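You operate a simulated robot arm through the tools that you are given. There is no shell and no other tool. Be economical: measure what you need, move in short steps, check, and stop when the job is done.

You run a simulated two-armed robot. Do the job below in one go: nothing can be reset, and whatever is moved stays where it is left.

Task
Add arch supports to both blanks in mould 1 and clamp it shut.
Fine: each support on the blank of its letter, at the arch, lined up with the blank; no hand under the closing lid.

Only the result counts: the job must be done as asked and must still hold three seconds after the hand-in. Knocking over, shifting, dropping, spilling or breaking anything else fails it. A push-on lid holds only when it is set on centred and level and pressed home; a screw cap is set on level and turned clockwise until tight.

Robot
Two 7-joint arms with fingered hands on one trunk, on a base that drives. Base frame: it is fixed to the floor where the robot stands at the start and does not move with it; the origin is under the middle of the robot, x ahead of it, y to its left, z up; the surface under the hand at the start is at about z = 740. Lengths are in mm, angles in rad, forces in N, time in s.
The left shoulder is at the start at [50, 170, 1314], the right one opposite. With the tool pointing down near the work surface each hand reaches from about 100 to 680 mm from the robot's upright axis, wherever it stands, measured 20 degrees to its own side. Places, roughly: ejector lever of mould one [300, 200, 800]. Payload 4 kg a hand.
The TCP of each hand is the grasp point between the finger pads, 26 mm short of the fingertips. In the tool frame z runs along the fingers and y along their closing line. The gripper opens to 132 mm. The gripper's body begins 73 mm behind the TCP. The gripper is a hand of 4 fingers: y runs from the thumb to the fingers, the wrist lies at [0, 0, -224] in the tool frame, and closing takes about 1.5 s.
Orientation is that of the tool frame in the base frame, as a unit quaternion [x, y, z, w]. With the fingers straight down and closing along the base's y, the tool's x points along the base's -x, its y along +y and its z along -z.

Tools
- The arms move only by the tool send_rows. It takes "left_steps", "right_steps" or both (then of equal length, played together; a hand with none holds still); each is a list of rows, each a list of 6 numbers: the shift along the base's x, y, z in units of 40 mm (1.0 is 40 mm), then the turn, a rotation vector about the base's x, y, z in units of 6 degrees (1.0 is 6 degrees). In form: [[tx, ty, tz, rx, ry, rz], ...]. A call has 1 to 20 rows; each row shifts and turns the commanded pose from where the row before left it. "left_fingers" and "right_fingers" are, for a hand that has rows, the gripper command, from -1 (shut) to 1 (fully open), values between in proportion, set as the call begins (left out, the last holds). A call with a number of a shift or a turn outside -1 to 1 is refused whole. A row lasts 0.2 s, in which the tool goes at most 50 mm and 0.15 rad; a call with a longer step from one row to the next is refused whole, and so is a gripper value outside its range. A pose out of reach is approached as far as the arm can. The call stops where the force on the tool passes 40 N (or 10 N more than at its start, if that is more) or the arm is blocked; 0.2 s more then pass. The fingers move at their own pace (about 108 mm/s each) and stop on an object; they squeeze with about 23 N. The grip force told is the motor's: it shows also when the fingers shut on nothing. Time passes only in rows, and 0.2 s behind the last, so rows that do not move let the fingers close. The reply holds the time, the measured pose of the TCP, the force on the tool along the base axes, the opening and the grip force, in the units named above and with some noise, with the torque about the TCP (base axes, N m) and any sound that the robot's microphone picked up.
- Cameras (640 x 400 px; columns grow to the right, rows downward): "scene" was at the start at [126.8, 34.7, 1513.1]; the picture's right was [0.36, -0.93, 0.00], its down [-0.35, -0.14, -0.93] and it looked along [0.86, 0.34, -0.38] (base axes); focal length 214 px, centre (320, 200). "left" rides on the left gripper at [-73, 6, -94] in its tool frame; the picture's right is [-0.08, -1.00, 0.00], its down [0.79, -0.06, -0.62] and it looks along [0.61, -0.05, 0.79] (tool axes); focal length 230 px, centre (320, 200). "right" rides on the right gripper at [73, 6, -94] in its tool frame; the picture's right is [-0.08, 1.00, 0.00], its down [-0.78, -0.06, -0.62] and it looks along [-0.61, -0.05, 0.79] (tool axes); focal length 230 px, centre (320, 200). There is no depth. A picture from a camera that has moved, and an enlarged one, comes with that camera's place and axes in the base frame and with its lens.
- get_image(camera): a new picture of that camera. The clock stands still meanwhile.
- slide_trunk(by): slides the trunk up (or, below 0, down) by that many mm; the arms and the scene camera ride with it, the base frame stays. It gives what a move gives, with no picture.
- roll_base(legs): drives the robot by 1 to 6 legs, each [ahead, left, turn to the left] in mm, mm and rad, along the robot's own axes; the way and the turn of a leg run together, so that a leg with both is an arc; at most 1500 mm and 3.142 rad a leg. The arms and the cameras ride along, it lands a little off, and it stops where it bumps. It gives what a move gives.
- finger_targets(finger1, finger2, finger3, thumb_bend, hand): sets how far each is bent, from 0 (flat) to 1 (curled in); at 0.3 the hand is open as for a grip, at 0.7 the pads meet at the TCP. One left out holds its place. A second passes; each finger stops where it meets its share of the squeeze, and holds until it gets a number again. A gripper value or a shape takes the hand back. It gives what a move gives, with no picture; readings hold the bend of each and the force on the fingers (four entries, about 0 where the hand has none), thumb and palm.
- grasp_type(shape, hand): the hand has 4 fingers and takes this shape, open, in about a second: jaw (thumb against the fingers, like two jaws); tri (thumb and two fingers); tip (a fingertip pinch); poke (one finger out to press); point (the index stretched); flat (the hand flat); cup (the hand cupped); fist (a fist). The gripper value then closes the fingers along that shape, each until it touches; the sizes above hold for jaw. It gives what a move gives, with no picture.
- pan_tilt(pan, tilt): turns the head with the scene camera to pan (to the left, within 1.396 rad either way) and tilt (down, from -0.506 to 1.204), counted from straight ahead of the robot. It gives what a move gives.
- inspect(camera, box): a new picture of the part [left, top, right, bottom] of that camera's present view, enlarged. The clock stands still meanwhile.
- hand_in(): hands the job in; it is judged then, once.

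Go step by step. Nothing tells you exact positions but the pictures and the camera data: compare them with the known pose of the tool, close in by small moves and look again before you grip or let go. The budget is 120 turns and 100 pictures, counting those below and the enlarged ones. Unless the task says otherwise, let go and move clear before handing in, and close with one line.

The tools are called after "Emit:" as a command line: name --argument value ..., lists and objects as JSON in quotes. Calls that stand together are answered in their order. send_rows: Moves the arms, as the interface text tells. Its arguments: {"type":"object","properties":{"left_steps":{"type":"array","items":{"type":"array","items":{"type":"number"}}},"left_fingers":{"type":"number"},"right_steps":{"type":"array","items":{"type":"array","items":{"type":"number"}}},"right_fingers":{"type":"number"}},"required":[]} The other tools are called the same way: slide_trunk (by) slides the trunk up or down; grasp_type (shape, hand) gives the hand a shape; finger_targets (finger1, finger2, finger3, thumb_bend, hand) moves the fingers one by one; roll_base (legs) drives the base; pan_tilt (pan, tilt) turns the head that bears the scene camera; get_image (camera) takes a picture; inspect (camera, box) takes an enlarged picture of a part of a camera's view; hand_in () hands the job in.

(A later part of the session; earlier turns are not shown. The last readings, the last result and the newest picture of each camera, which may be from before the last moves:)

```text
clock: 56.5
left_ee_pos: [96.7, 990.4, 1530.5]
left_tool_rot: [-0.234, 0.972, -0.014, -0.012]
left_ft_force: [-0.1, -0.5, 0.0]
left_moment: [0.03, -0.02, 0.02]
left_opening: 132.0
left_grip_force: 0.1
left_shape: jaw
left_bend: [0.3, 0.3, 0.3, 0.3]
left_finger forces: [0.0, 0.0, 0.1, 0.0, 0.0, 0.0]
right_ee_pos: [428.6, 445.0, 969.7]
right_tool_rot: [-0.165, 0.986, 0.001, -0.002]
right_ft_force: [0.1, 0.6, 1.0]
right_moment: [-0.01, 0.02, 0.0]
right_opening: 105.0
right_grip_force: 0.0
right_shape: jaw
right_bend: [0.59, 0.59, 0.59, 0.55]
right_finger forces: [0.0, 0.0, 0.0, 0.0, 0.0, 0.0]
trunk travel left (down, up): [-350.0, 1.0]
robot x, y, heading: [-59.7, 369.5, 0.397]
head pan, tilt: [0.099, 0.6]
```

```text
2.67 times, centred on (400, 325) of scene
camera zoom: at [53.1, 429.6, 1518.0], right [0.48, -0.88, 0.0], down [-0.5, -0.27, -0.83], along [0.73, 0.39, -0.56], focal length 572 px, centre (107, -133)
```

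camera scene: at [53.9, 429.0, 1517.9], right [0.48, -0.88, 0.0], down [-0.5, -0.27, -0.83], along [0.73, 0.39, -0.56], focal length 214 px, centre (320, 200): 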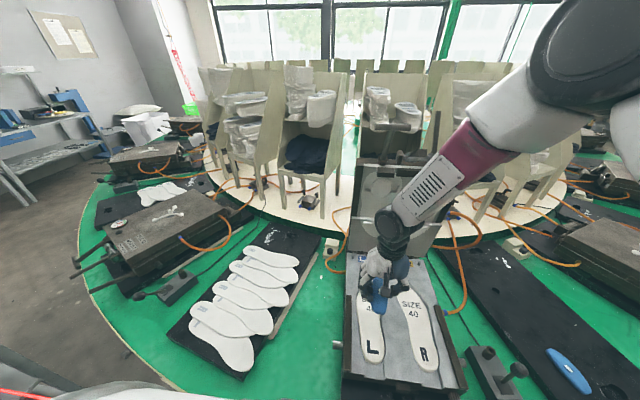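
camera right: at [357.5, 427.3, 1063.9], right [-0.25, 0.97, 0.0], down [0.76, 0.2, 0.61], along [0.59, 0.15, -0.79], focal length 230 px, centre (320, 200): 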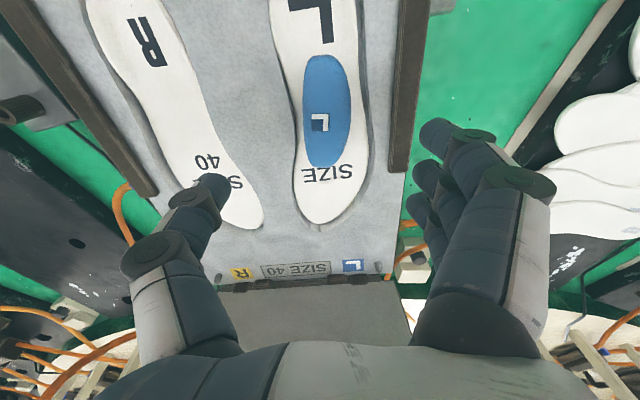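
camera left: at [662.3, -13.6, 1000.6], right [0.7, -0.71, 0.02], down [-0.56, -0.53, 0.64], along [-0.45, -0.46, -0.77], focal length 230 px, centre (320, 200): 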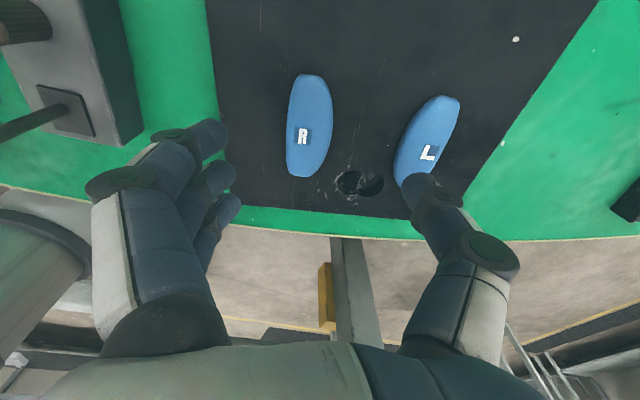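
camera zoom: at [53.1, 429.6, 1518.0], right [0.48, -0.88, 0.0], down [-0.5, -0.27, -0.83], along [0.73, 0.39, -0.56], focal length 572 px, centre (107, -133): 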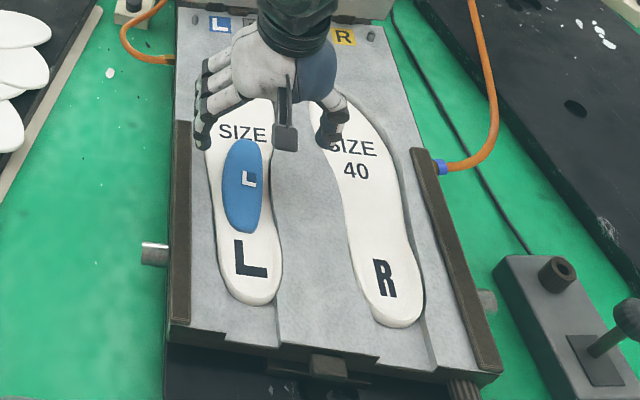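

The L support sits at the arch, about 3° from the blank's axis – good. Now I'll rise and drive back for the R support.

Emit:
send_rows --right_steps '[[0, 0, 1, 0, 0, 0], [0, 0, 1, 0, 0, 0], [0, 0, 1, 0, 0, 0], [0, 0, 0.7, 0, 0, 0]]' --right_fingers 0.35

Emit:
roll_base --legs '[[0, -190, 0], [0, 0, -0.405], [0, -80, 0], [110, 0, 0]]'

Emit:
pan_tilt --pan -0.4 --tilt 0.6

Emit:
get_image --camera "scene"

```text
clock: 57.5
left_ee_pos: [97.2, 989.9, 1531.0]
left_tool_rot: [-0.234, 0.972, -0.014, -0.011]
left_ft_force: [-0.9, 0.1, 0.5]
left_moment: [0.0, 0.05, 0.03]
left_opening: 131.9
left_grip_force: 0.0
left_shape: jaw
left_bend: [0.3, 0.3, 0.3, 0.3]
left_finger forces: [0.1, 0.1, 0.0, 0.1, 0.0, 0.0]
right_ee_pos: [427.9, 444.9, 1118.5]
right_tool_rot: [-0.164, 0.986, 0.0, -0.002]
right_ft_force: [-0.2, 0.3, 0.1]
right_moment: [0.0, 0.02, 0.01]
right_opening: 89.4
right_grip_force: 0.2
right_shape: jaw
right_bend: [0.69, 0.69, 0.69, 0.65]
right_finger forces: [0.1, 0.0, 0.1, 0.0, 0.0, 0.1]
trunk travel left (down, up): [-350.0, 1.0]
robot x, y, heading: [-62.6, 373.4, 0.393]
head pan, tilt: [0.099, 0.6]
```

```text
clock: 62.7
left_ee_pos: [506.8, 623.6, 1531.5]
left_tool_rot: [-0.038, 0.999, -0.012, -0.014]
left_ft_force: [0.2, 1.1, -0.2]
left_moment: [0.03, -0.01, -0.02]
left_opening: 131.7
left_grip_force: 0.1
left_shape: jaw
left_bend: [0.3, 0.3, 0.3, 0.3]
left_finger forces: [0.1, 0.1, 0.0, 0.0, 0.0, 0.1]
right_ee_pos: [603.0, -3.1, 1117.5]
right_tool_rot: [0.032, 0.999, 0.001, -0.001]
right_ft_force: [0.1, 0.0, -0.7]
right_moment: [-0.01, -0.02, 0.01]
right_opening: 89.6
right_grip_force: 0.1
right_shape: jaw
right_bend: [0.69, 0.69, 0.69, 0.65]
right_finger forces: [0.0, 0.0, 0.0, 0.0, 0.0, 0.0]
trunk travel left (down, up): [-350.0, 1.0]
robot x, y, heading: [120.2, 116.7, -0.001]
head pan, tilt: [0.099, 0.6]
```

```text
clock: 63.6
left_ee_pos: [506.8, 626.1, 1531.1]
left_tool_rot: [-0.038, 0.999, -0.011, -0.014]
left_ft_force: [-0.6, 0.2, -0.3]
left_moment: [0.0, 0.0, 0.0]
left_opening: 131.8
left_grip_force: 0.0
left_shape: jaw
left_bend: [0.3, 0.3, 0.3, 0.3]
left_finger forces: [0.0, 0.0, 0.0, 0.1, 0.0, 0.0]
right_ee_pos: [602.7, -4.4, 1117.8]
right_tool_rot: [0.031, 1.0, 0.001, -0.001]
right_ft_force: [0.6, 0.1, 0.2]
right_moment: [0.02, 0.02, -0.01]
right_opening: 89.6
right_grip_force: 0.1
right_shape: jaw
right_bend: [0.69, 0.69, 0.69, 0.65]
right_finger forces: [0.1, 0.1, 0.1, 0.0, 0.0, 0.1]
trunk travel left (down, up): [-350.0, 1.0]
robot x, y, heading: [121.0, 114.4, 0.004]
head pan, tilt: [-0.4, 0.6]
```

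```text
46 pictures are left
camera scene: at [244.2, 81.8, 1517.9], right [-0.39, -0.92, 0.0], down [-0.52, 0.22, -0.83], along [0.76, -0.32, -0.56], focal length 214 px, centre (320, 200)
```

scene: 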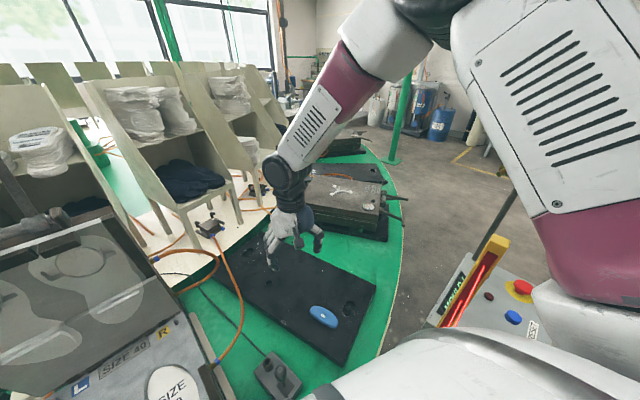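

The R support is where it was. Moving over it at (591,-78), yaw 37°, and down to z≈865.

Emit:
send_rows --right_steps '[[-0.037, -0.231, -0.79, 0, 0, 0.846], [-0.037, -0.231, -0.79, 0, 0, 0.846], [-0.037, -0.231, -0.79, 0, 0, 0.846], [-0.037, -0.231, -0.79, 0, 0, 0.846], [-0.037, -0.231, -0.79, 0, 0, 0.846], [-0.037, -0.231, -0.79, 0, 0, 0.846], [-0.037, -0.231, -0.79, 0, 0, 0.846], [-0.037, -0.231, -0.79, 0, 0, 0.846]]'

Emit:
get_image --camera "right"

Emit:
get_image --camera "scene"

```text
clock: 65.5
left_ee_pos: [508.7, 626.1, 1531.4]
left_tool_rot: [-0.038, 0.999, -0.012, -0.015]
left_ft_force: [1.0, 0.1, -0.2]
left_moment: [0.04, -0.02, -0.03]
left_opening: 131.9
left_grip_force: 0.0
left_shape: jaw
left_bend: [0.3, 0.3, 0.3, 0.3]
left_finger forces: [0.1, 0.0, 0.1, 0.0, 0.1, 0.1]
right_ee_pos: [591.7, -77.7, 861.0]
right_tool_rot: [-0.318, 0.948, 0.001, -0.001]
right_ft_force: [-0.6, -0.6, -0.1]
right_moment: [0.02, 0.0, 0.0]
right_opening: 89.5
right_grip_force: 0.1
right_shape: jaw
right_bend: [0.69, 0.69, 0.69, 0.65]
right_finger forces: [0.0, 0.0, 0.1, 0.0, 0.0, 0.0]
trunk travel left (down, up): [-350.0, 1.0]
robot x, y, heading: [122.9, 115.8, 0.002]
head pan, tilt: [-0.4, 0.6]
```

```text
45 pictures are left
camera right: at [529.8, -118.5, 955.3], right [-0.54, 0.84, 0.0], down [0.67, 0.42, 0.61], along [0.52, 0.33, -0.79], focal length 230 px, centre (320, 200)
```

right: 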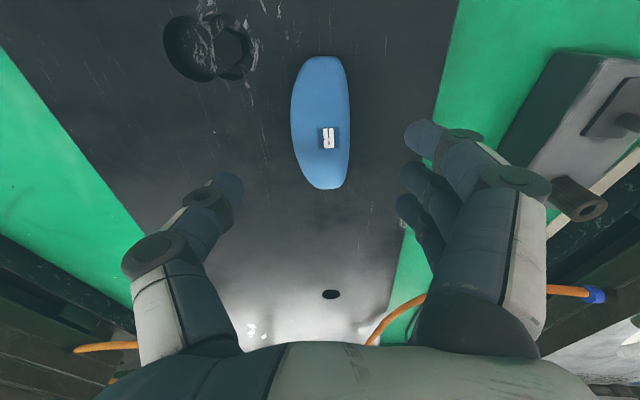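

```text
44 pictures are left
camera scene: at [244.9, 81.3, 1517.8], right [-0.39, -0.92, 0.0], down [-0.52, 0.22, -0.82], along [0.76, -0.32, -0.57], focal length 214 px, centre (320, 200)
```

scene: 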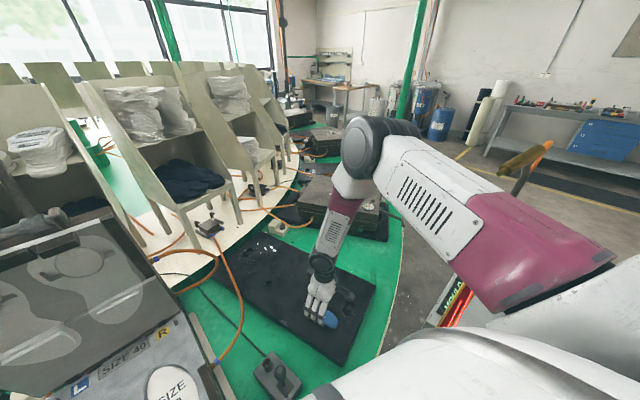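

Aligned; shifting 5 mm toward its centre and lowering to just above the board, then closing.

Emit:
send_rows --right_steps '[[-0.06, -0.05, -0.55, 0, 0, 0], [-0.06, -0.05, -0.55, 0, 0, 0], [0, 0, -0.39, 0, 0, 0], [0, 0, 0, 0, 0, 0]]'

Emit:
send_rows --right_steps '[[0, 0, 0, 0, 0, 0], [0, 0, 0, 0, 0, 0], [0, 0, 0, 0, 0, 0], [0, 0, 0, 0, 0, 0], [0, 0, 0, 0, 0, 0], [0, 0, 0, 0, 0, 0]]' --right_fingers -1

Emit:
get_image --camera "right"

```text
clock: 66.5
left_ee_pos: [506.4, 624.8, 1530.4]
left_tool_rot: [-0.037, 0.999, -0.011, -0.015]
left_ft_force: [0.7, 0.2, -0.7]
left_moment: [0.0, 0.03, 0.0]
left_opening: 132.0
left_grip_force: 0.1
left_shape: jaw
left_bend: [0.3, 0.3, 0.3, 0.3]
left_finger forces: [0.0, 0.0, 0.0, 0.1, 0.0, 0.1]
right_ee_pos: [585.3, -81.4, 804.6]
right_tool_rot: [-0.316, 0.949, 0.0, -0.002]
right_ft_force: [0.7, -0.3, 0.1]
right_moment: [0.0, 0.01, 0.0]
right_opening: 89.3
right_grip_force: 0.0
right_shape: jaw
right_bend: [0.69, 0.69, 0.69, 0.65]
right_finger forces: [0.0, 0.0, 0.1, 0.0, 0.0, 0.0]
trunk travel left (down, up): [-350.0, 1.0]
robot x, y, heading: [122.6, 112.2, -0.002]
head pan, tilt: [-0.4, 0.6]
```

```text
clock: 67.8
left_ee_pos: [505.9, 626.8, 1530.6]
left_tool_rot: [-0.038, 0.999, -0.013, -0.014]
left_ft_force: [-0.8, -0.5, 0.5]
left_moment: [0.0, -0.01, -0.01]
left_opening: 131.4
left_grip_force: 0.0
left_shape: jaw
left_bend: [0.3, 0.3, 0.3, 0.3]
left_finger forces: [0.0, 0.0, 0.1, 0.1, 0.0, 0.0]
right_ee_pos: [586.6, -80.9, 805.9]
right_tool_rot: [-0.316, 0.949, 0.0, -0.001]
right_ft_force: [-1.6, 1.9, 13.5]
right_moment: [-0.16, -0.21, -0.01]
right_opening: 29.8
right_grip_force: 22.9
right_shape: jaw
right_bend: [0.73, 0.73, 0.73, 0.71]
right_finger forces: [7.0, 6.8, 6.9, 0.0, 20.7, 0.0]
trunk travel left (down, up): [-350.0, 1.0]
robot x, y, heading: [121.0, 117.8, 0.001]
head pan, tilt: [-0.4, 0.6]
```

```text
43 pictures are left
camera right: at [524.6, -120.5, 898.9], right [-0.54, 0.84, 0.0], down [0.67, 0.42, 0.62], along [0.52, 0.33, -0.79], focal length 230 px, centre (320, 200)
```

right: 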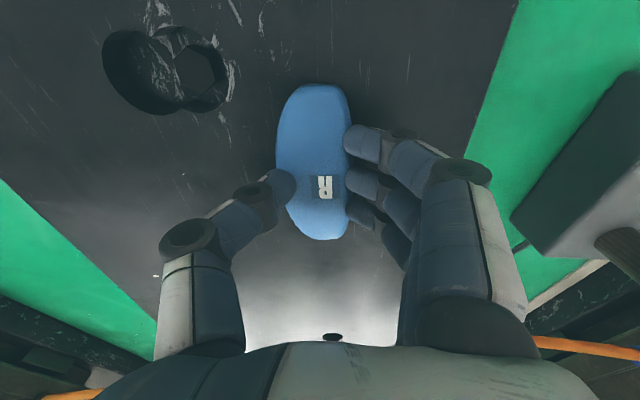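

The grip is a bit high on the rounded edge (13 N upward). I'll open and re-grip 5 mm lower.

Emit:
send_rows --right_steps '[[0, 0, 0, 0, 0, 0], [0, 0, 0, 0, 0, 0], [0, 0, 0, 0, 0, 0], [0, 0, -0.07, 0, 0, 0], [0, 0, -0.04, 0, 0, 0]]' --right_fingers 0.3

Emit:
send_rows --right_steps '[[0, 0, 0, 0, 0, 0], [0, 0, 0, 0, 0, 0], [0, 0, 0, 0, 0, 0], [0, 0, 0, 0, 0, 0], [0, 0, 0, 0, 0, 0], [0, 0, 0, 0, 0, 0]]' --right_fingers -1

```text
clock: 69.0
left_ee_pos: [506.5, 624.8, 1532.4]
left_tool_rot: [-0.037, 0.999, -0.012, -0.015]
left_ft_force: [0.0, 0.1, -0.1]
left_moment: [0.04, 0.0, 0.0]
left_opening: 131.9
left_grip_force: 0.0
left_shape: jaw
left_bend: [0.3, 0.3, 0.3, 0.3]
left_finger forces: [0.0, 0.1, 0.0, 0.0, 0.0, 0.0]
right_ee_pos: [586.0, -82.2, 800.7]
right_tool_rot: [-0.317, 0.948, 0.001, -0.002]
right_ft_force: [0.8, -0.1, 0.3]
right_moment: [0.01, 0.01, 0.01]
right_opening: 85.4
right_grip_force: 0.2
right_shape: jaw
right_bend: [0.7, 0.7, 0.7, 0.67]
right_finger forces: [0.0, 0.1, 0.0, 0.2, 0.0, 0.1]
trunk travel left (down, up): [-350.0, 1.0]
robot x, y, heading: [119.9, 116.8, 0.002]
head pan, tilt: [-0.4, 0.6]
```

```text
clock: 70.5
left_ee_pos: [506.6, 625.7, 1531.5]
left_tool_rot: [-0.037, 0.999, -0.013, -0.015]
left_ft_force: [-0.6, 0.5, 0.2]
left_moment: [-0.02, -0.01, 0.01]
left_opening: 132.1
left_grip_force: 0.1
left_shape: jaw
left_bend: [0.3, 0.3, 0.3, 0.3]
left_finger forces: [0.0, 0.0, 0.0, 0.1, 0.0, 0.1]
right_ee_pos: [585.9, -80.6, 800.1]
right_tool_rot: [-0.317, 0.949, 0.0, -0.002]
right_ft_force: [0.1, 0.0, 2.1]
right_moment: [-0.04, 0.02, -0.01]
right_opening: 35.0
right_grip_force: 22.9
right_shape: jaw
right_bend: [0.73, 0.73, 0.73, 0.7]
right_finger forces: [6.6, 6.4, 6.8, 0.0, 19.6, 0.0]
trunk travel left (down, up): [-350.0, 1.0]
robot x, y, heading: [124.0, 115.1, -0.0]
head pan, tilt: [-0.4, 0.6]
```

Firm grip at 35 mm. Lifting and driving back to mould 1.

Emit:
send_rows --right_steps '[[0, 0, 0.5, 0, 0, 0], [0, 0, 1, 0, 0, 0], [0, 0, 1, 0, 0, 0], [0, 0, 1, 0, 0, 0], [0, 0, 1, 0, 0, 0], [0, 0, 1, 0, 0, 0], [0, 0, 1, 0, 0, 0], [0, 0, 1, 0, 0, 0]]'

Emit:
roll_base --legs '[[-110, 0, 0], [0, 80, 0], [0, 0, 0.405], [0, 110, 0]]'

Emit:
pan_tilt --pan -0.1 --tilt 0.7

Emit:
get_image --camera "right"

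Emit:
get_image --camera "scene"

```text
clock: 72.2
left_ee_pos: [505.8, 624.9, 1531.9]
left_tool_rot: [-0.037, 0.999, -0.012, -0.014]
left_ft_force: [-0.1, -0.4, -0.4]
left_moment: [0.0, -0.03, 0.02]
left_opening: 131.8
left_grip_force: 0.1
left_shape: jaw
left_bend: [0.3, 0.3, 0.3, 0.3]
left_finger forces: [0.0, 0.0, 0.1, 0.0, 0.0, 0.0]
right_ee_pos: [584.8, -80.9, 1102.5]
right_tool_rot: [-0.316, 0.949, 0.0, -0.002]
right_ft_force: [0.8, 0.2, -0.5]
right_moment: [0.03, 0.0, 0.02]
right_opening: 35.0
right_grip_force: 23.6
right_shape: jaw
right_bend: [0.73, 0.73, 0.73, 0.7]
right_finger forces: [6.2, 6.3, 6.8, 0.1, 18.1, 0.1]
trunk travel left (down, up): [-350.0, 1.0]
robot x, y, heading: [125.9, 116.8, 0.003]
head pan, tilt: [-0.4, 0.6]
```

```text
clock: 76.9
left_ee_pos: [115.7, 917.9, 1531.0]
left_tool_rot: [-0.242, 0.97, -0.015, -0.011]
left_ft_force: [0.9, 0.3, -0.3]
left_moment: [0.04, 0.01, 0.0]
left_opening: 132.0
left_grip_force: 0.1
left_shape: jaw
left_bend: [0.3, 0.3, 0.3, 0.3]
left_finger forces: [0.0, 0.0, 0.1, 0.1, 0.0, 0.0]
right_ee_pos: [470.4, 301.8, 1101.9]
right_tool_rot: [-0.503, 0.864, 0.0, -0.002]
right_ft_force: [-0.1, 0.6, -0.1]
right_moment: [0.01, 0.01, 0.01]
right_opening: 34.9
right_grip_force: 23.4
right_shape: jaw
right_bend: [0.73, 0.73, 0.73, 0.7]
right_finger forces: [6.2, 6.3, 6.7, 0.1, 17.8, 0.1]
trunk travel left (down, up): [-350.0, 1.0]
robot x, y, heading: [-34.1, 299.6, 0.412]
head pan, tilt: [-0.4, 0.6]
```

```text
clock: 77.7
left_ee_pos: [116.9, 917.8, 1530.4]
left_tool_rot: [-0.242, 0.97, -0.015, -0.011]
left_ft_force: [-0.6, -0.9, -0.9]
left_moment: [0.01, -0.04, 0.02]
left_opening: 131.8
left_grip_force: 0.0
left_shape: jaw
left_bend: [0.3, 0.3, 0.3, 0.3]
left_finger forces: [0.0, 0.0, 0.0, 0.0, 0.0, 0.0]
right_ee_pos: [471.3, 301.5, 1101.2]
right_tool_rot: [-0.504, 0.864, -0.001, -0.002]
right_ft_force: [0.0, 0.3, 0.2]
right_moment: [-0.01, 0.01, -0.01]
right_opening: 35.0
right_grip_force: 23.3
right_shape: jaw
right_bend: [0.73, 0.73, 0.73, 0.7]
right_finger forces: [6.3, 6.2, 6.6, 0.1, 17.9, 0.1]
trunk travel left (down, up): [-350.0, 1.0]
robot x, y, heading: [-30.0, 297.5, 0.413]
head pan, tilt: [-0.099, 0.7]
```

```text
42 pictures are left
camera right: at [431.2, 240.6, 1195.7], right [-0.83, 0.56, 0.0], down [0.44, 0.65, 0.61], along [0.34, 0.51, -0.79], focal length 230 px, centre (320, 200)
```

right: 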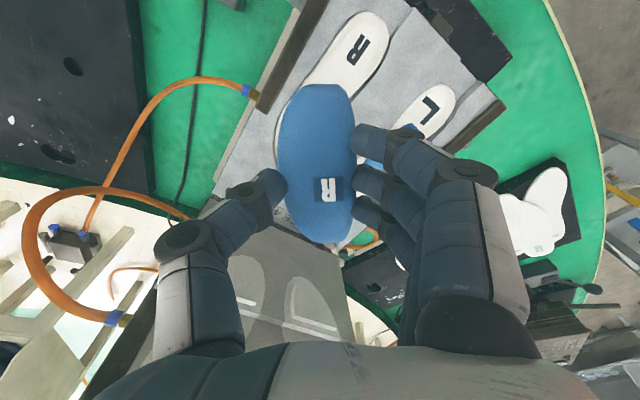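

```text
41 pictures are left
camera scene: at [86.0, 339.5, 1509.3], right [0.31, -0.95, 0.0], down [-0.61, -0.2, -0.77], along [0.73, 0.23, -0.64], focal length 214 px, centre (320, 200)
```

scene: 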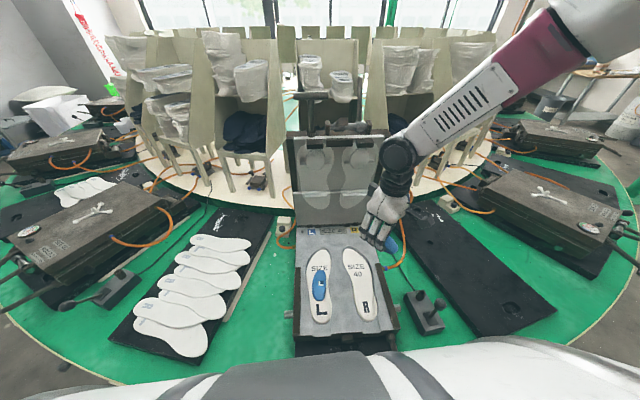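

R held and oriented; target for its centre is about (475.5,322.5) with axis ~22.5°. Moving above and turning.

Emit:
send_rows --right_steps '[[0.025, 0.084, -0.63, 0, 0, -0.89], [0.025, 0.084, -0.63, 0, 0, -0.89], [0.025, 0.084, -0.63, 0, 0, -0.89], [0.025, 0.084, -0.63, 0, 0, -0.89], [0.025, 0.084, -0.63, 0, 0, -0.89], [0.025, 0.084, -0.63, 0, 0, -0.89], [0.025, 0.084, -0.63, 0, 0, -0.89]]'

Emit:
get_image --camera "right"

```text
clock: 79.3
left_ee_pos: [117.3, 917.2, 1530.5]
left_tool_rot: [-0.242, 0.97, -0.015, -0.012]
left_ft_force: [-0.5, 0.2, 0.4]
left_moment: [0.02, 0.02, -0.02]
left_opening: 131.9
left_grip_force: 0.2
left_shape: jaw
left_bend: [0.3, 0.3, 0.3, 0.3]
left_finger forces: [0.0, 0.0, 0.1, 0.0, 0.0, 0.1]
right_ee_pos: [476.8, 324.8, 923.0]
right_tool_rot: [-0.2, 0.98, 0.0, -0.002]
right_ft_force: [0.2, 0.4, -0.5]
right_moment: [-0.01, 0.01, 0.03]
right_opening: 34.7
right_grip_force: 22.9
right_shape: jaw
right_bend: [0.73, 0.73, 0.73, 0.7]
right_finger forces: [6.0, 6.3, 6.7, 0.0, 17.4, 0.0]
trunk travel left (down, up): [-350.0, 1.0]
robot x, y, heading: [-32.1, 295.3, 0.414]
head pan, tilt: [-0.099, 0.7]
```

```text
40 pictures are left
camera right: at [408.8, 301.2, 1017.6], right [-0.32, 0.95, 0.0], down [0.75, 0.25, 0.61], along [0.58, 0.2, -0.79], focal length 230 px, centre (320, 200)
```

right: 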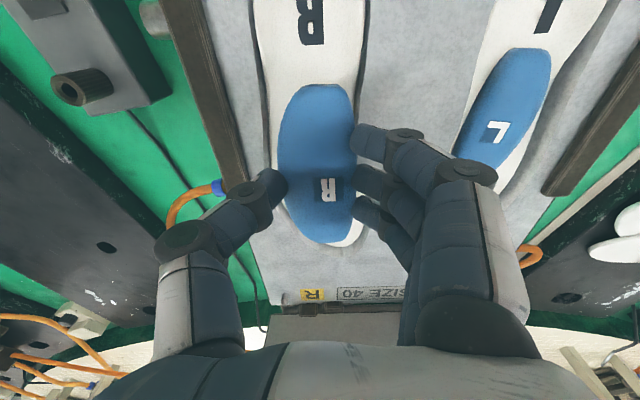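

Well placed above R's arch. Lowering to just above contact.

Emit:
send_rows --right_steps '[[0, 0, -0.6, 0, 0, 0], [0, 0, -0.5, 0, 0, 0], [0, 0, -0.06, 0, 0, 0], [0, 0, 0, 0, 0, 0]]'

Emit:
send_rows --right_steps '[[0, 0, -0.05, 0, 0, 0], [0, 0, 0, 0, 0, 0]]'

Emit:
get_image --camera "right"

```text
clock: 80.3
left_ee_pos: [116.3, 917.7, 1532.0]
left_tool_rot: [-0.241, 0.97, -0.015, -0.012]
left_ft_force: [-1.3, -0.3, 0.2]
left_moment: [0.01, 0.0, -0.01]
left_opening: 131.8
left_grip_force: 0.1
left_shape: jaw
left_bend: [0.3, 0.3, 0.3, 0.3]
left_finger forces: [0.0, 0.0, 0.0, 0.0, 0.1, 0.1]
right_ee_pos: [479.2, 326.5, 878.7]
right_tool_rot: [-0.2, 0.98, 0.0, -0.002]
right_ft_force: [-0.1, -0.6, -0.4]
right_moment: [0.02, -0.04, 0.03]
right_opening: 34.8
right_grip_force: 22.9
right_shape: jaw
right_bend: [0.73, 0.73, 0.73, 0.7]
right_finger forces: [6.2, 6.2, 6.7, 0.0, 17.4, 0.0]
trunk travel left (down, up): [-350.0, 1.0]
robot x, y, heading: [-31.3, 297.7, 0.41]
head pan, tilt: [-0.099, 0.7]
```

```text
clock: 80.9
left_ee_pos: [115.4, 918.2, 1531.3]
left_tool_rot: [-0.241, 0.97, -0.015, -0.012]
left_ft_force: [-0.1, 0.3, -0.3]
left_moment: [0.01, 0.02, 0.01]
left_opening: 131.9
left_grip_force: 0.0
left_shape: jaw
left_bend: [0.3, 0.3, 0.3, 0.3]
left_finger forces: [0.0, 0.1, 0.0, 0.1, 0.0, 0.1]
right_ee_pos: [478.0, 325.7, 878.6]
right_tool_rot: [-0.201, 0.98, 0.0, -0.001]
right_ft_force: [0.3, 0.4, -0.4]
right_moment: [-0.01, 0.02, -0.01]
right_opening: 35.0
right_grip_force: 23.0
right_shape: jaw
right_bend: [0.73, 0.73, 0.73, 0.7]
right_finger forces: [6.0, 6.2, 6.7, 0.0, 17.3, 0.0]
trunk travel left (down, up): [-350.0, 1.0]
robot x, y, heading: [-34.0, 298.3, 0.408]
head pan, tilt: [-0.099, 0.7]
```

```text
39 pictures are left
camera right: at [409.3, 302.2, 971.3], right [-0.32, 0.95, 0.0], down [0.75, 0.25, 0.61], along [0.58, 0.2, -0.79], focal length 230 px, centre (320, 200)
```

right: 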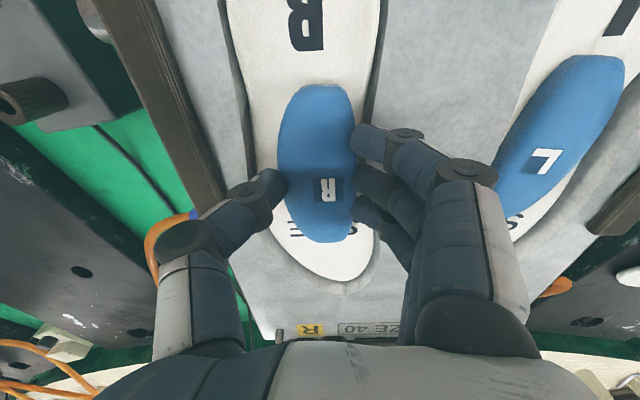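

Position good. Lowering the last few mm and releasing.

Emit:
send_rows --right_steps '[[0, 0, -0.06, 0, 0, 0], [0, 0, 0, 0, 0, 0]]'

Emit:
send_rows --right_steps '[[0, 0, -0.04, 0, 0, 0], [0, 0, 0, 0, 0, 0]]'

```text
clock: 81.5
left_ee_pos: [117.9, 918.2, 1531.8]
left_tool_rot: [-0.241, 0.97, -0.015, -0.012]
left_ft_force: [0.4, -0.1, 0.1]
left_moment: [-0.01, 0.0, 0.02]
left_opening: 131.9
left_grip_force: 0.0
left_shape: jaw
left_bend: [0.3, 0.3, 0.3, 0.3]
left_finger forces: [0.1, 0.0, 0.0, 0.0, 0.0, 0.0]
right_ee_pos: [477.9, 326.5, 874.3]
right_tool_rot: [-0.2, 0.98, 0.001, -0.002]
right_ft_force: [0.1, 0.1, -0.5]
right_moment: [0.0, 0.0, 0.01]
right_opening: 34.7
right_grip_force: 23.2
right_shape: jaw
right_bend: [0.73, 0.73, 0.73, 0.7]
right_finger forces: [6.1, 6.1, 6.7, 0.0, 17.3, 0.0]
trunk travel left (down, up): [-350.0, 1.0]
robot x, y, heading: [-31.5, 290.1, 0.413]
head pan, tilt: [-0.099, 0.7]
```

```text
clock: 82.1
left_ee_pos: [115.4, 917.4, 1530.4]
left_tool_rot: [-0.241, 0.97, -0.015, -0.011]
left_ft_force: [-0.2, 0.1, -0.9]
left_moment: [0.03, 0.02, 0.04]
left_opening: 132.0
left_grip_force: 0.0
left_shape: jaw
left_bend: [0.3, 0.3, 0.3, 0.3]
left_finger forces: [0.0, 0.0, 0.1, 0.0, 0.1, 0.0]
right_ee_pos: [478.2, 325.5, 874.1]
right_tool_rot: [-0.201, 0.98, 0.002, -0.002]
right_ft_force: [-0.9, 1.1, -0.6]
right_moment: [-0.01, -0.02, -0.02]
right_opening: 34.7
right_grip_force: 23.4
right_shape: jaw
right_bend: [0.73, 0.73, 0.73, 0.7]
right_finger forces: [6.2, 6.2, 6.8, 0.0, 17.3, 0.0]
trunk travel left (down, up): [-350.0, 1.0]
robot x, y, heading: [-31.6, 300.2, 0.415]
head pan, tilt: [-0.099, 0.7]
```

Emit:
send_rows --right_steps '[[0, 0, -0.04, 0, 0, 0], [0, 0, 0, 0, 0, 0]]'

```text
clock: 82.7
left_ee_pos: [116.2, 917.5, 1531.5]
left_tool_rot: [-0.241, 0.97, -0.015, -0.012]
left_ft_force: [-0.1, -0.6, -0.4]
left_moment: [0.01, -0.01, -0.02]
left_opening: 132.1
left_grip_force: 0.1
left_shape: jaw
left_bend: [0.3, 0.3, 0.3, 0.3]
left_finger forces: [0.0, 0.0, 0.0, 0.1, 0.1, 0.1]
right_ee_pos: [478.5, 324.8, 872.2]
right_tool_rot: [-0.2, 0.98, 0.001, -0.002]
right_ft_force: [0.4, 0.7, 0.1]
right_moment: [-0.01, 0.0, 0.01]
right_opening: 34.5
right_grip_force: 22.4
right_shape: jaw
right_bend: [0.73, 0.73, 0.73, 0.7]
right_finger forces: [6.1, 6.2, 6.7, 0.1, 17.3, 0.0]
trunk travel left (down, up): [-350.0, 1.0]
robot x, y, heading: [-31.6, 298.0, 0.409]
head pan, tilt: [-0.099, 0.7]
```

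Still just no contact; one more tiny step.

Emit:
send_rows --right_steps '[[0, 0, -0.04, 0, 0, 0], [0, 0, 0, 0, 0, 0]]'

```text
clock: 83.3
left_ee_pos: [116.9, 918.2, 1530.5]
left_tool_rot: [-0.241, 0.97, -0.015, -0.012]
left_ft_force: [0.1, 0.3, 0.6]
left_moment: [0.0, -0.01, -0.03]
left_opening: 131.7
left_grip_force: 0.1
left_shape: jaw
left_bend: [0.3, 0.3, 0.3, 0.3]
left_finger forces: [0.0, 0.0, 0.1, 0.0, 0.1, 0.1]
right_ee_pos: [478.3, 324.7, 869.6]
right_tool_rot: [-0.201, 0.98, 0.001, -0.001]
right_ft_force: [1.1, -0.1, 2.8]
right_moment: [0.07, 0.03, 0.01]
right_opening: 34.8
right_grip_force: 22.6
right_shape: jaw
right_bend: [0.73, 0.74, 0.73, 0.7]
right_finger forces: [6.1, 10.4, 6.6, 0.0, 18.1, 0.0]
trunk travel left (down, up): [-350.0, 1.0]
robot x, y, heading: [-34.0, 300.9, 0.41]
head pan, tilt: [-0.099, 0.7]
```

Light contact (2.8 N). Opening the fingers to release, then rising.

Emit:
send_rows --right_steps '[[0, 0, 0, 0, 0, 0], [0, 0, 0.03, 0, 0, 0], [0, 0, 0.03, 0, 0, 0], [0, 0, 0, 0, 0, 0], [0, 0, 0, 0, 0, 0], [0, 0, 0.3, 0, 0, 0], [0, 0, 1, 0, 0, 0], [0, 0, 1, 0, 0, 0]]' --right_fingers 0.2

Emit:
get_image --camera "right"

Emit:
inspect --camera "scene" --box '[280, 210, 420, 360]'

```text
clock: 85.1
left_ee_pos: [115.0, 918.3, 1531.4]
left_tool_rot: [-0.242, 0.97, -0.015, -0.011]
left_ft_force: [0.1, -0.4, 0.3]
left_moment: [-0.01, -0.02, 0.01]
left_opening: 132.1
left_grip_force: 0.0
left_shape: jaw
left_bend: [0.3, 0.3, 0.3, 0.3]
left_finger forces: [0.1, 0.0, 0.0, 0.0, 0.1, 0.0]
right_ee_pos: [477.9, 323.5, 965.7]
right_tool_rot: [-0.2, 0.98, 0.0, -0.002]
right_ft_force: [-0.5, -0.1, 0.4]
right_moment: [-0.01, 0.05, 0.0]
right_opening: 78.8
right_grip_force: 0.0
right_shape: jaw
right_bend: [0.71, 0.71, 0.71, 0.71]
right_finger forces: [0.0, 0.0, 0.0, 0.0, 0.1, 0.0]
trunk travel left (down, up): [-350.0, 1.0]
robot x, y, heading: [-35.1, 297.8, 0.416]
head pan, tilt: [-0.099, 0.7]
```

```text
38 pictures are left
camera right: at [409.2, 300.5, 1058.5], right [-0.32, 0.95, 0.0], down [0.75, 0.25, 0.61], along [0.58, 0.2, -0.79], focal length 230 px, centre (320, 200)
```

right: 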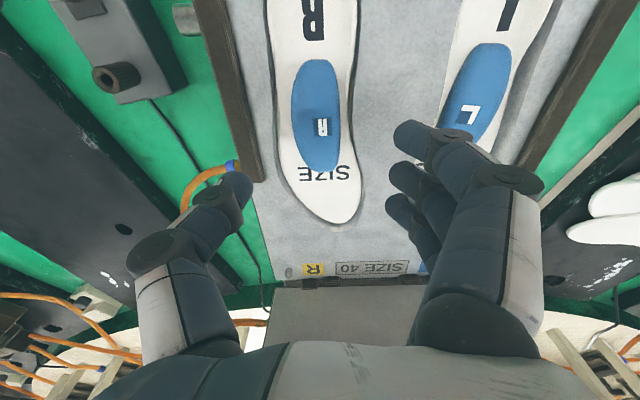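

```text
2.67 times, centred on (350, 285) of scene
camera zoom: at [85.4, 339.6, 1509.3], right [0.31, -0.95, 0.0], down [-0.61, -0.2, -0.77], along [0.73, 0.24, -0.64], focal length 572 px, centre (240, -27)
```

zoom: 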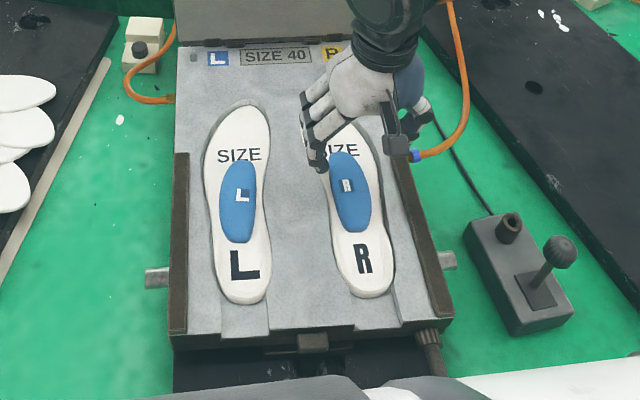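

Both supports lie on their own blanks at the arch and aligned. Next the lid: by triangulation its T-handle is at ≈(575,515,1380). I'll park the right hand high and to the side, then reposition the base for the left hand.

Emit:
send_rows --right_steps '[[0, 0, 1, 0, 0, 0], [-0.09, -0.36, 0.9, 0, 0, 0], [-0.09, -0.36, 0.9, 0, 0, 0], [-0.09, -0.36, 0.9, 0, 0, 0], [-0.09, -0.36, 0.9, 0, 0, 0], [-0.09, -0.36, 0.9, 0, 0, 0], [-0.09, -0.36, 0.9, 0, 0, 0], [-0.09, -0.36, 0.9, 0, 0, 0], [-0.09, -0.36, 0.9, 0, 0, 0], [-0.09, -0.36, 0.9, 0, 0, 0], [-0.09, -0.36, 0.9, 0, 0, 0], [-0.09, -0.36, 0.9, 0, 0, 0]]' --right_fingers 1

Emit:
roll_base --legs '[[0, -130, 0], [50, 0, 0]]'

Emit:
pan_tilt --pan 0.1 --tilt 0.4

Emit:
get_image --camera "scene"

```text
clock: 87.7
left_ee_pos: [117.1, 917.7, 1531.5]
left_tool_rot: [-0.241, 0.97, -0.015, -0.011]
left_ft_force: [0.0, 0.4, 0.6]
left_moment: [0.01, -0.02, -0.03]
left_opening: 131.8
left_grip_force: 0.1
left_shape: jaw
left_bend: [0.3, 0.3, 0.3, 0.3]
left_finger forces: [0.0, 0.1, 0.0, 0.1, 0.0, 0.0]
right_ee_pos: [439.1, 163.6, 1401.0]
right_tool_rot: [-0.199, 0.98, 0.0, -0.002]
right_ft_force: [0.2, -0.6, 0.6]
right_moment: [0.01, -0.03, 0.03]
right_opening: 132.0
right_grip_force: 0.0
right_shape: jaw
right_bend: [0.3, 0.3, 0.3, 0.3]
right_finger forces: [0.0, 0.0, 0.0, 0.0, 0.0, 0.0]
trunk travel left (down, up): [-350.0, 1.0]
robot x, y, heading: [-32.3, 297.4, 0.41]
head pan, tilt: [-0.099, 0.7]
```

```text
clock: 90.0
left_ee_pos: [213.8, 820.4, 1530.3]
left_tool_rot: [-0.242, 0.97, -0.015, -0.011]
left_ft_force: [0.0, 0.1, -0.9]
left_moment: [0.02, 0.01, -0.01]
left_opening: 131.8
left_grip_force: 0.2
left_shape: jaw
left_bend: [0.3, 0.3, 0.3, 0.3]
left_finger forces: [0.0, 0.0, 0.1, 0.0, 0.1, 0.0]
right_ee_pos: [536.5, 68.2, 1401.3]
right_tool_rot: [-0.201, 0.98, 0.001, -0.001]
right_ft_force: [-0.8, -0.4, -0.1]
right_moment: [-0.02, 0.03, 0.01]
right_opening: 132.0
right_grip_force: 0.1
right_shape: jaw
right_bend: [0.3, 0.3, 0.3, 0.3]
right_finger forces: [0.0, 0.0, 0.0, 0.0, 0.0, 0.0]
trunk travel left (down, up): [-350.0, 1.0]
robot x, y, heading: [62.2, 200.4, 0.416]
head pan, tilt: [-0.099, 0.7]
```

```text
clock: 90.8
left_ee_pos: [211.9, 820.3, 1532.0]
left_tool_rot: [-0.242, 0.97, -0.015, -0.011]
left_ft_force: [0.3, 0.2, -0.3]
left_moment: [-0.01, -0.01, 0.0]
left_opening: 132.1
left_grip_force: 0.0
left_shape: jaw
left_bend: [0.3, 0.3, 0.3, 0.3]
left_finger forces: [0.0, 0.1, 0.0, 0.0, 0.1, 0.1]
right_ee_pos: [535.5, 68.1, 1401.5]
right_tool_rot: [-0.202, 0.979, 0.0, -0.001]
right_ft_force: [0.6, 0.2, -0.2]
right_moment: [0.0, 0.01, 0.01]
right_opening: 131.8
right_grip_force: 0.1
right_shape: jaw
right_bend: [0.3, 0.3, 0.3, 0.3]
right_finger forces: [0.0, 0.0, 0.0, 0.1, 0.0, 0.1]
trunk travel left (down, up): [-350.0, 1.0]
robot x, y, heading: [63.4, 199.9, 0.415]
head pan, tilt: [0.099, 0.4]
```

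```text
36 pictures are left
camera scene: at [182.2, 260.9, 1536.1], right [0.49, -0.87, 0.0], down [-0.34, -0.19, -0.92], along [0.8, 0.45, -0.39], focal length 214 px, centre (320, 200)
```

scene: 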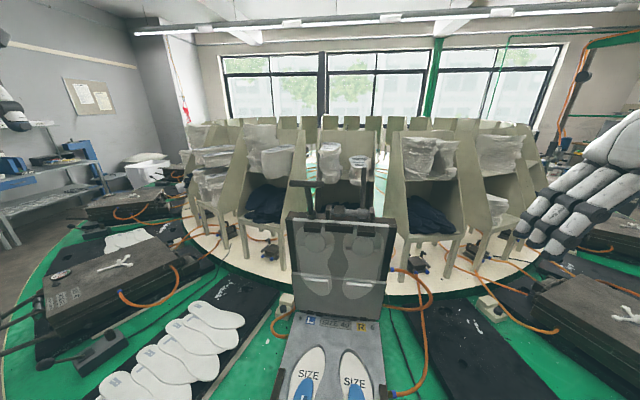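

Enlarging the lid's upper edge to refine the T-handle and clamp geometry.

Emit:
inspect --camera "scene" --box '[270, 140, 410, 260]'

```text
3.33 times, centred on (340, 200) of scene
camera zoom: at [182.2, 260.9, 1536.1], right [0.49, -0.87, 0.0], down [-0.34, -0.19, -0.92], along [0.8, 0.45, -0.39], focal length 715 px, centre (253, 200)
```

zoom: 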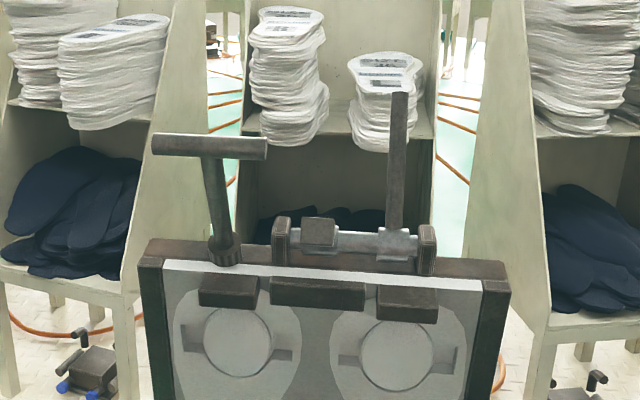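

T-bar at ≈(575,516,1378), ~79 mm long. I'll bring the closed left hand, pointing down, over a spot just behind the bar to hook it toward me.

Emit:
send_rows --left_steps '[[0.794, -0.544, -0.079, 0.1, -0.04, -0.06], [0.794, -0.544, -0.079, 0.1, -0.04, -0.06], [0.794, -0.544, -0.079, 0.1, -0.04, -0.06], [0.794, -0.544, -0.079, 0.03, -0.01, -0.06], [0.794, -0.544, -0.079, 0, 0, -0.06], [0.794, -0.544, -0.079, 0, 0, -0.06], [0.794, -0.544, -0.079, 0, 0, -0.06], [0.794, -0.544, -0.079, 0, 0, -0.06], [0.794, -0.544, -0.079, 0, 0, -0.06], [0.794, -0.544, -0.079, 0, 0, -0.06], [0.794, -0.544, -0.079, 0, 0, -0.06], [0.794, -0.544, -0.079, 0, 0, -0.06], [0.794, -0.544, -0.079, 0, 0, -0.06]]' --left_fingers -1

Emit:
get_image --camera "scene"

```text
clock: 93.6
left_ee_pos: [549.5, 565.7, 1476.5]
left_tool_rot: [-0.207, 0.978, 0.001, -0.001]
left_ft_force: [-0.6, 0.1, 0.2]
left_moment: [0.03, -0.03, -0.01]
left_opening: 0.0
left_grip_force: 22.4
left_shape: jaw
left_bend: [0.67, 0.58, 0.67, 0.66]
left_finger forces: [0.0, 0.0, 0.0, 0.1, 0.0, 0.0]
left hand out of reach, approached as far as the arm can: row 10, 11, 12, 13
right_ee_pos: [534.7, 70.2, 1402.2]
right_tool_rot: [-0.2, 0.98, 0.001, -0.001]
right_ft_force: [0.2, 0.1, 0.2]
right_moment: [-0.01, 0.0, 0.01]
right_opening: 132.0
right_grip_force: 0.1
right_shape: jaw
right_bend: [0.3, 0.3, 0.3, 0.3]
right_finger forces: [0.1, 0.0, 0.1, 0.0, 0.0, 0.0]
trunk travel left (down, up): [-350.0, 1.0]
robot x, y, heading: [61.9, 199.7, 0.419]
head pan, tilt: [0.099, 0.4]
```

```text
34 pictures are left
camera scene: at [181.3, 261.8, 1536.3], right [0.49, -0.87, 0.0], down [-0.34, -0.19, -0.92], along [0.8, 0.45, -0.39], focal length 214 px, centre (320, 200)
```

scene: 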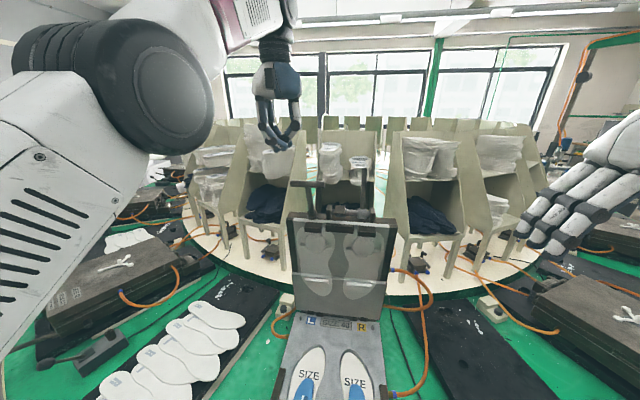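

The arm's reach is exceeded pointing straight down; tilting the hand 30° forward brings the wrist back within reach.

Emit:
send_rows --left_steps '[[0, 0, 0, 0.333, -0.764, 0], [0, 0, 0, 0.333, -0.764, 0], [0, 0, 0, 0.333, -0.764, 0], [0, 0, 0, 0.333, -0.764, 0], [0, 0, 0, 0.333, -0.764, 0], [0, 0, 0, 0.333, -0.764, 0]]'

```text
clock: 95.0
left_ee_pos: [551.1, 562.9, 1478.4]
left_tool_rot: [-0.196, 0.946, 0.054, 0.252]
left_ft_force: [0.3, 1.0, 0.2]
left_moment: [0.03, -0.01, -0.05]
left_opening: 0.0
left_grip_force: 23.2
left_shape: jaw
left_bend: [0.67, 0.58, 0.67, 0.66]
left_finger forces: [0.0, 0.0, 0.0, 0.0, 0.0, 0.0]
right_ee_pos: [536.1, 69.8, 1403.0]
right_tool_rot: [-0.2, 0.98, 0.0, -0.002]
right_ft_force: [-0.1, -0.1, -0.5]
right_moment: [-0.03, -0.04, -0.04]
right_opening: 132.0
right_grip_force: 0.0
right_shape: jaw
right_bend: [0.3, 0.3, 0.3, 0.3]
right_finger forces: [0.0, 0.1, 0.0, 0.0, 0.0, 0.0]
trunk travel left (down, up): [-350.0, 1.0]
robot x, y, heading: [65.7, 198.3, 0.413]
head pan, tilt: [0.099, 0.4]
```

Tilted correctly. Moving to behind the bar, still above it.

Emit:
send_rows --left_steps '[[0.65, -0.21, -0.2, 0, 0, 0], [0.65, -0.21, -0.2, 0, 0, 0], [0.65, -0.21, -0.2, 0, 0, 0]]'

Emit:
inspect --camera "scene" --box '[220, 80, 420, 260]'

Emit:
get_image --camera "left"

```text
clock: 95.8
left_ee_pos: [630.0, 541.4, 1456.6]
left_tool_rot: [-0.199, 0.945, 0.05, 0.254]
left_ft_force: [-1.1, -0.1, 0.2]
left_moment: [0.0, 0.01, 0.05]
left_opening: 0.0
left_grip_force: 22.7
left_shape: jaw
left_bend: [0.67, 0.58, 0.67, 0.66]
left_finger forces: [0.0, 0.0, 0.0, 0.0, 0.1, 0.1]
right_ee_pos: [537.8, 69.5, 1400.5]
right_tool_rot: [-0.202, 0.979, 0.0, -0.002]
right_ft_force: [-0.8, 0.6, 0.6]
right_moment: [-0.01, 0.02, -0.01]
right_opening: 131.8
right_grip_force: 0.1
right_shape: jaw
right_bend: [0.3, 0.3, 0.3, 0.3]
right_finger forces: [0.0, 0.0, 0.0, 0.1, 0.0, 0.0]
trunk travel left (down, up): [-350.0, 1.0]
robot x, y, heading: [63.7, 197.4, 0.413]
head pan, tilt: [0.099, 0.4]
```

```text
2.22 times, centred on (320, 170) of scene
camera zoom: at [184.1, 261.7, 1536.0], right [0.49, -0.87, 0.0], down [-0.34, -0.19, -0.92], along [0.8, 0.45, -0.39], focal length 477 px, centre (320, 267)
```

zoom: 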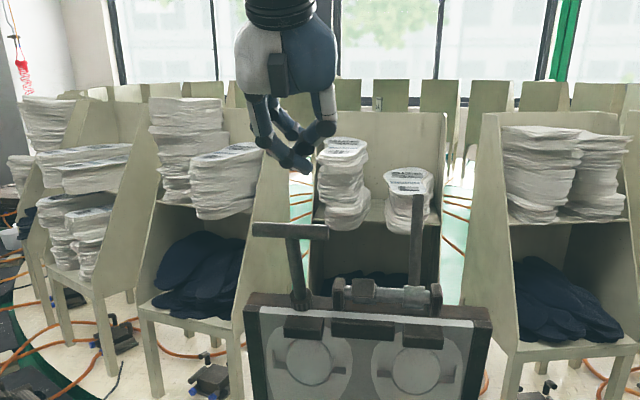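

```text
32 pictures are left
camera left: at [642.0, 555.6, 1573.9], right [0.46, -0.89, 0.05], down [-0.88, -0.45, 0.14], along [-0.1, -0.11, -0.99], focal length 230 px, centre (320, 200)
```

left: 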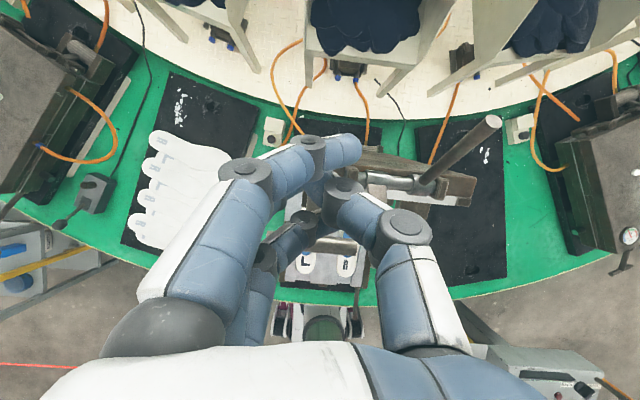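

The closed fingers are about 60 mm behind the bar and centred on it. Lowering so the front finger drops behind the bar.

Emit:
send_rows --left_steps '[[0, 0, -0.75, 0, 0, 0], [0, 0, -0.75, 0, 0, 0]]'

Emit:
send_rows --left_steps '[[-0.46, -0.2, 0, 0, 0, 0], [-0.46, -0.2, -0.05, 0, 0, 0]]'

Emit:
inspect --camera "scene" --box '[220, 80, 420, 260]'

```text
clock: 96.4
left_ee_pos: [628.4, 550.7, 1397.6]
left_tool_rot: [-0.209, 0.943, 0.041, 0.254]
left_ft_force: [0.5, 0.0, 0.0]
left_moment: [0.01, 0.0, -0.01]
left_opening: 0.1
left_grip_force: 22.8
left_shape: jaw
left_bend: [0.67, 0.58, 0.67, 0.66]
left_finger forces: [0.0, 0.1, 0.0, 0.0, 0.0, 0.1]
right_ee_pos: [536.7, 69.5, 1402.0]
right_tool_rot: [-0.201, 0.98, 0.0, -0.002]
right_ft_force: [0.6, 0.3, -0.3]
right_moment: [0.0, -0.03, -0.04]
right_opening: 131.9
right_grip_force: 0.1
right_shape: jaw
right_bend: [0.3, 0.3, 0.3, 0.3]
right_finger forces: [0.0, 0.0, 0.1, 0.1, 0.1, 0.0]
trunk travel left (down, up): [-350.0, 1.0]
robot x, y, heading: [66.4, 194.4, 0.411]
head pan, tilt: [0.099, 0.4]
```

```text
clock: 97.0
left_ee_pos: [590.2, 542.9, 1395.2]
left_tool_rot: [-0.216, 0.942, 0.03, 0.253]
left_ft_force: [2.4, 3.2, 0.6]
left_moment: [0.06, 0.01, -0.04]
left_opening: 0.0
left_grip_force: 23.1
left_shape: jaw
left_bend: [0.67, 0.58, 0.67, 0.66]
left_finger forces: [0.0, 0.0, 3.2, 0.0, 0.1, 0.1]
right_ee_pos: [537.3, 69.0, 1402.5]
right_tool_rot: [-0.201, 0.98, 0.0, -0.001]
right_ft_force: [0.1, 0.8, -0.3]
right_moment: [-0.01, -0.05, -0.01]
right_opening: 132.4
right_grip_force: 0.0
right_shape: jaw
right_bend: [0.3, 0.3, 0.3, 0.3]
right_finger forces: [0.1, 0.0, 0.0, 0.0, 0.1, 0.0]
trunk travel left (down, up): [-350.0, 1.0]
robot x, y, heading: [66.5, 197.5, 0.415]
head pan, tilt: [0.099, 0.4]
```

```text
2.22 times, centred on (320, 170) of scene
camera zoom: at [182.7, 261.1, 1536.2], right [0.49, -0.87, 0.0], down [-0.34, -0.19, -0.92], along [0.8, 0.45, -0.39], focal length 477 px, centre (320, 267)
```

zoom: 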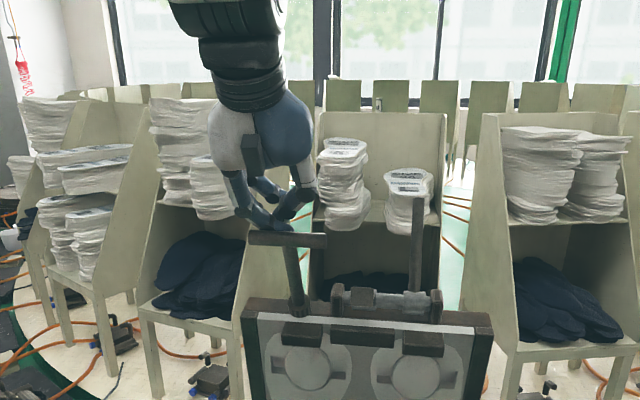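

The bar is hooked and the lid moves with only ~3 N. Pulling it along its arc in steps.

Emit:
send_rows --left_steps '[[-0.64, -0.34, -0.2, 0, 0, 0], [-0.63, -0.33, -0.24, 0, 0, 0], [-0.62, -0.33, -0.28, 0, 0, 0], [-0.6, -0.32, -0.32, 0, 0, 0]]'

Emit:
get_image --camera "scene"

```text
clock: 98.0
left_ee_pos: [494.4, 469.1, 1351.4]
left_tool_rot: [-0.195, 0.946, 0.054, 0.253]
left_ft_force: [1.7, 0.5, 3.3]
left_moment: [0.03, 0.05, -0.06]
left_opening: 0.0
left_grip_force: 22.9
left_shape: jaw
left_bend: [0.67, 0.58, 0.68, 0.66]
left_finger forces: [0.0, 0.1, 3.5, 0.0, 0.0, 0.0]
right_ee_pos: [536.5, 70.2, 1401.6]
right_tool_rot: [-0.2, 0.98, 0.001, -0.001]
right_ft_force: [0.5, 0.5, -0.4]
right_moment: [-0.01, -0.01, -0.02]
right_opening: 131.8
right_grip_force: 0.1
right_shape: jaw
right_bend: [0.3, 0.3, 0.3, 0.3]
right_finger forces: [0.0, 0.1, 0.1, 0.1, 0.0, 0.0]
trunk travel left (down, up): [-350.0, 1.0]
robot x, y, heading: [67.2, 195.2, 0.407]
head pan, tilt: [0.099, 0.4]
```

```text
30 pictures are left
camera scene: at [182.3, 261.5, 1536.1], right [0.49, -0.87, 0.0], down [-0.34, -0.19, -0.92], along [0.8, 0.45, -0.39], focal length 214 px, centre (320, 200)
```

scene: 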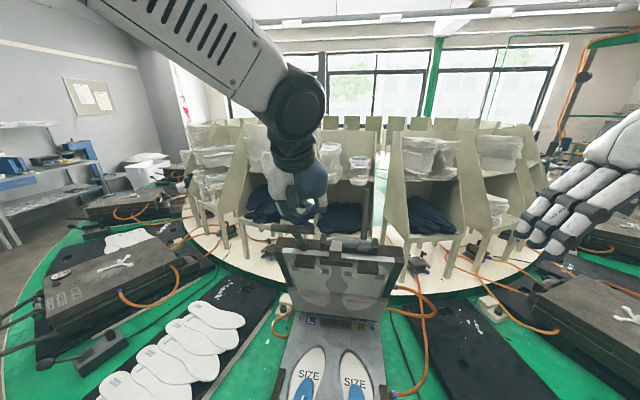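

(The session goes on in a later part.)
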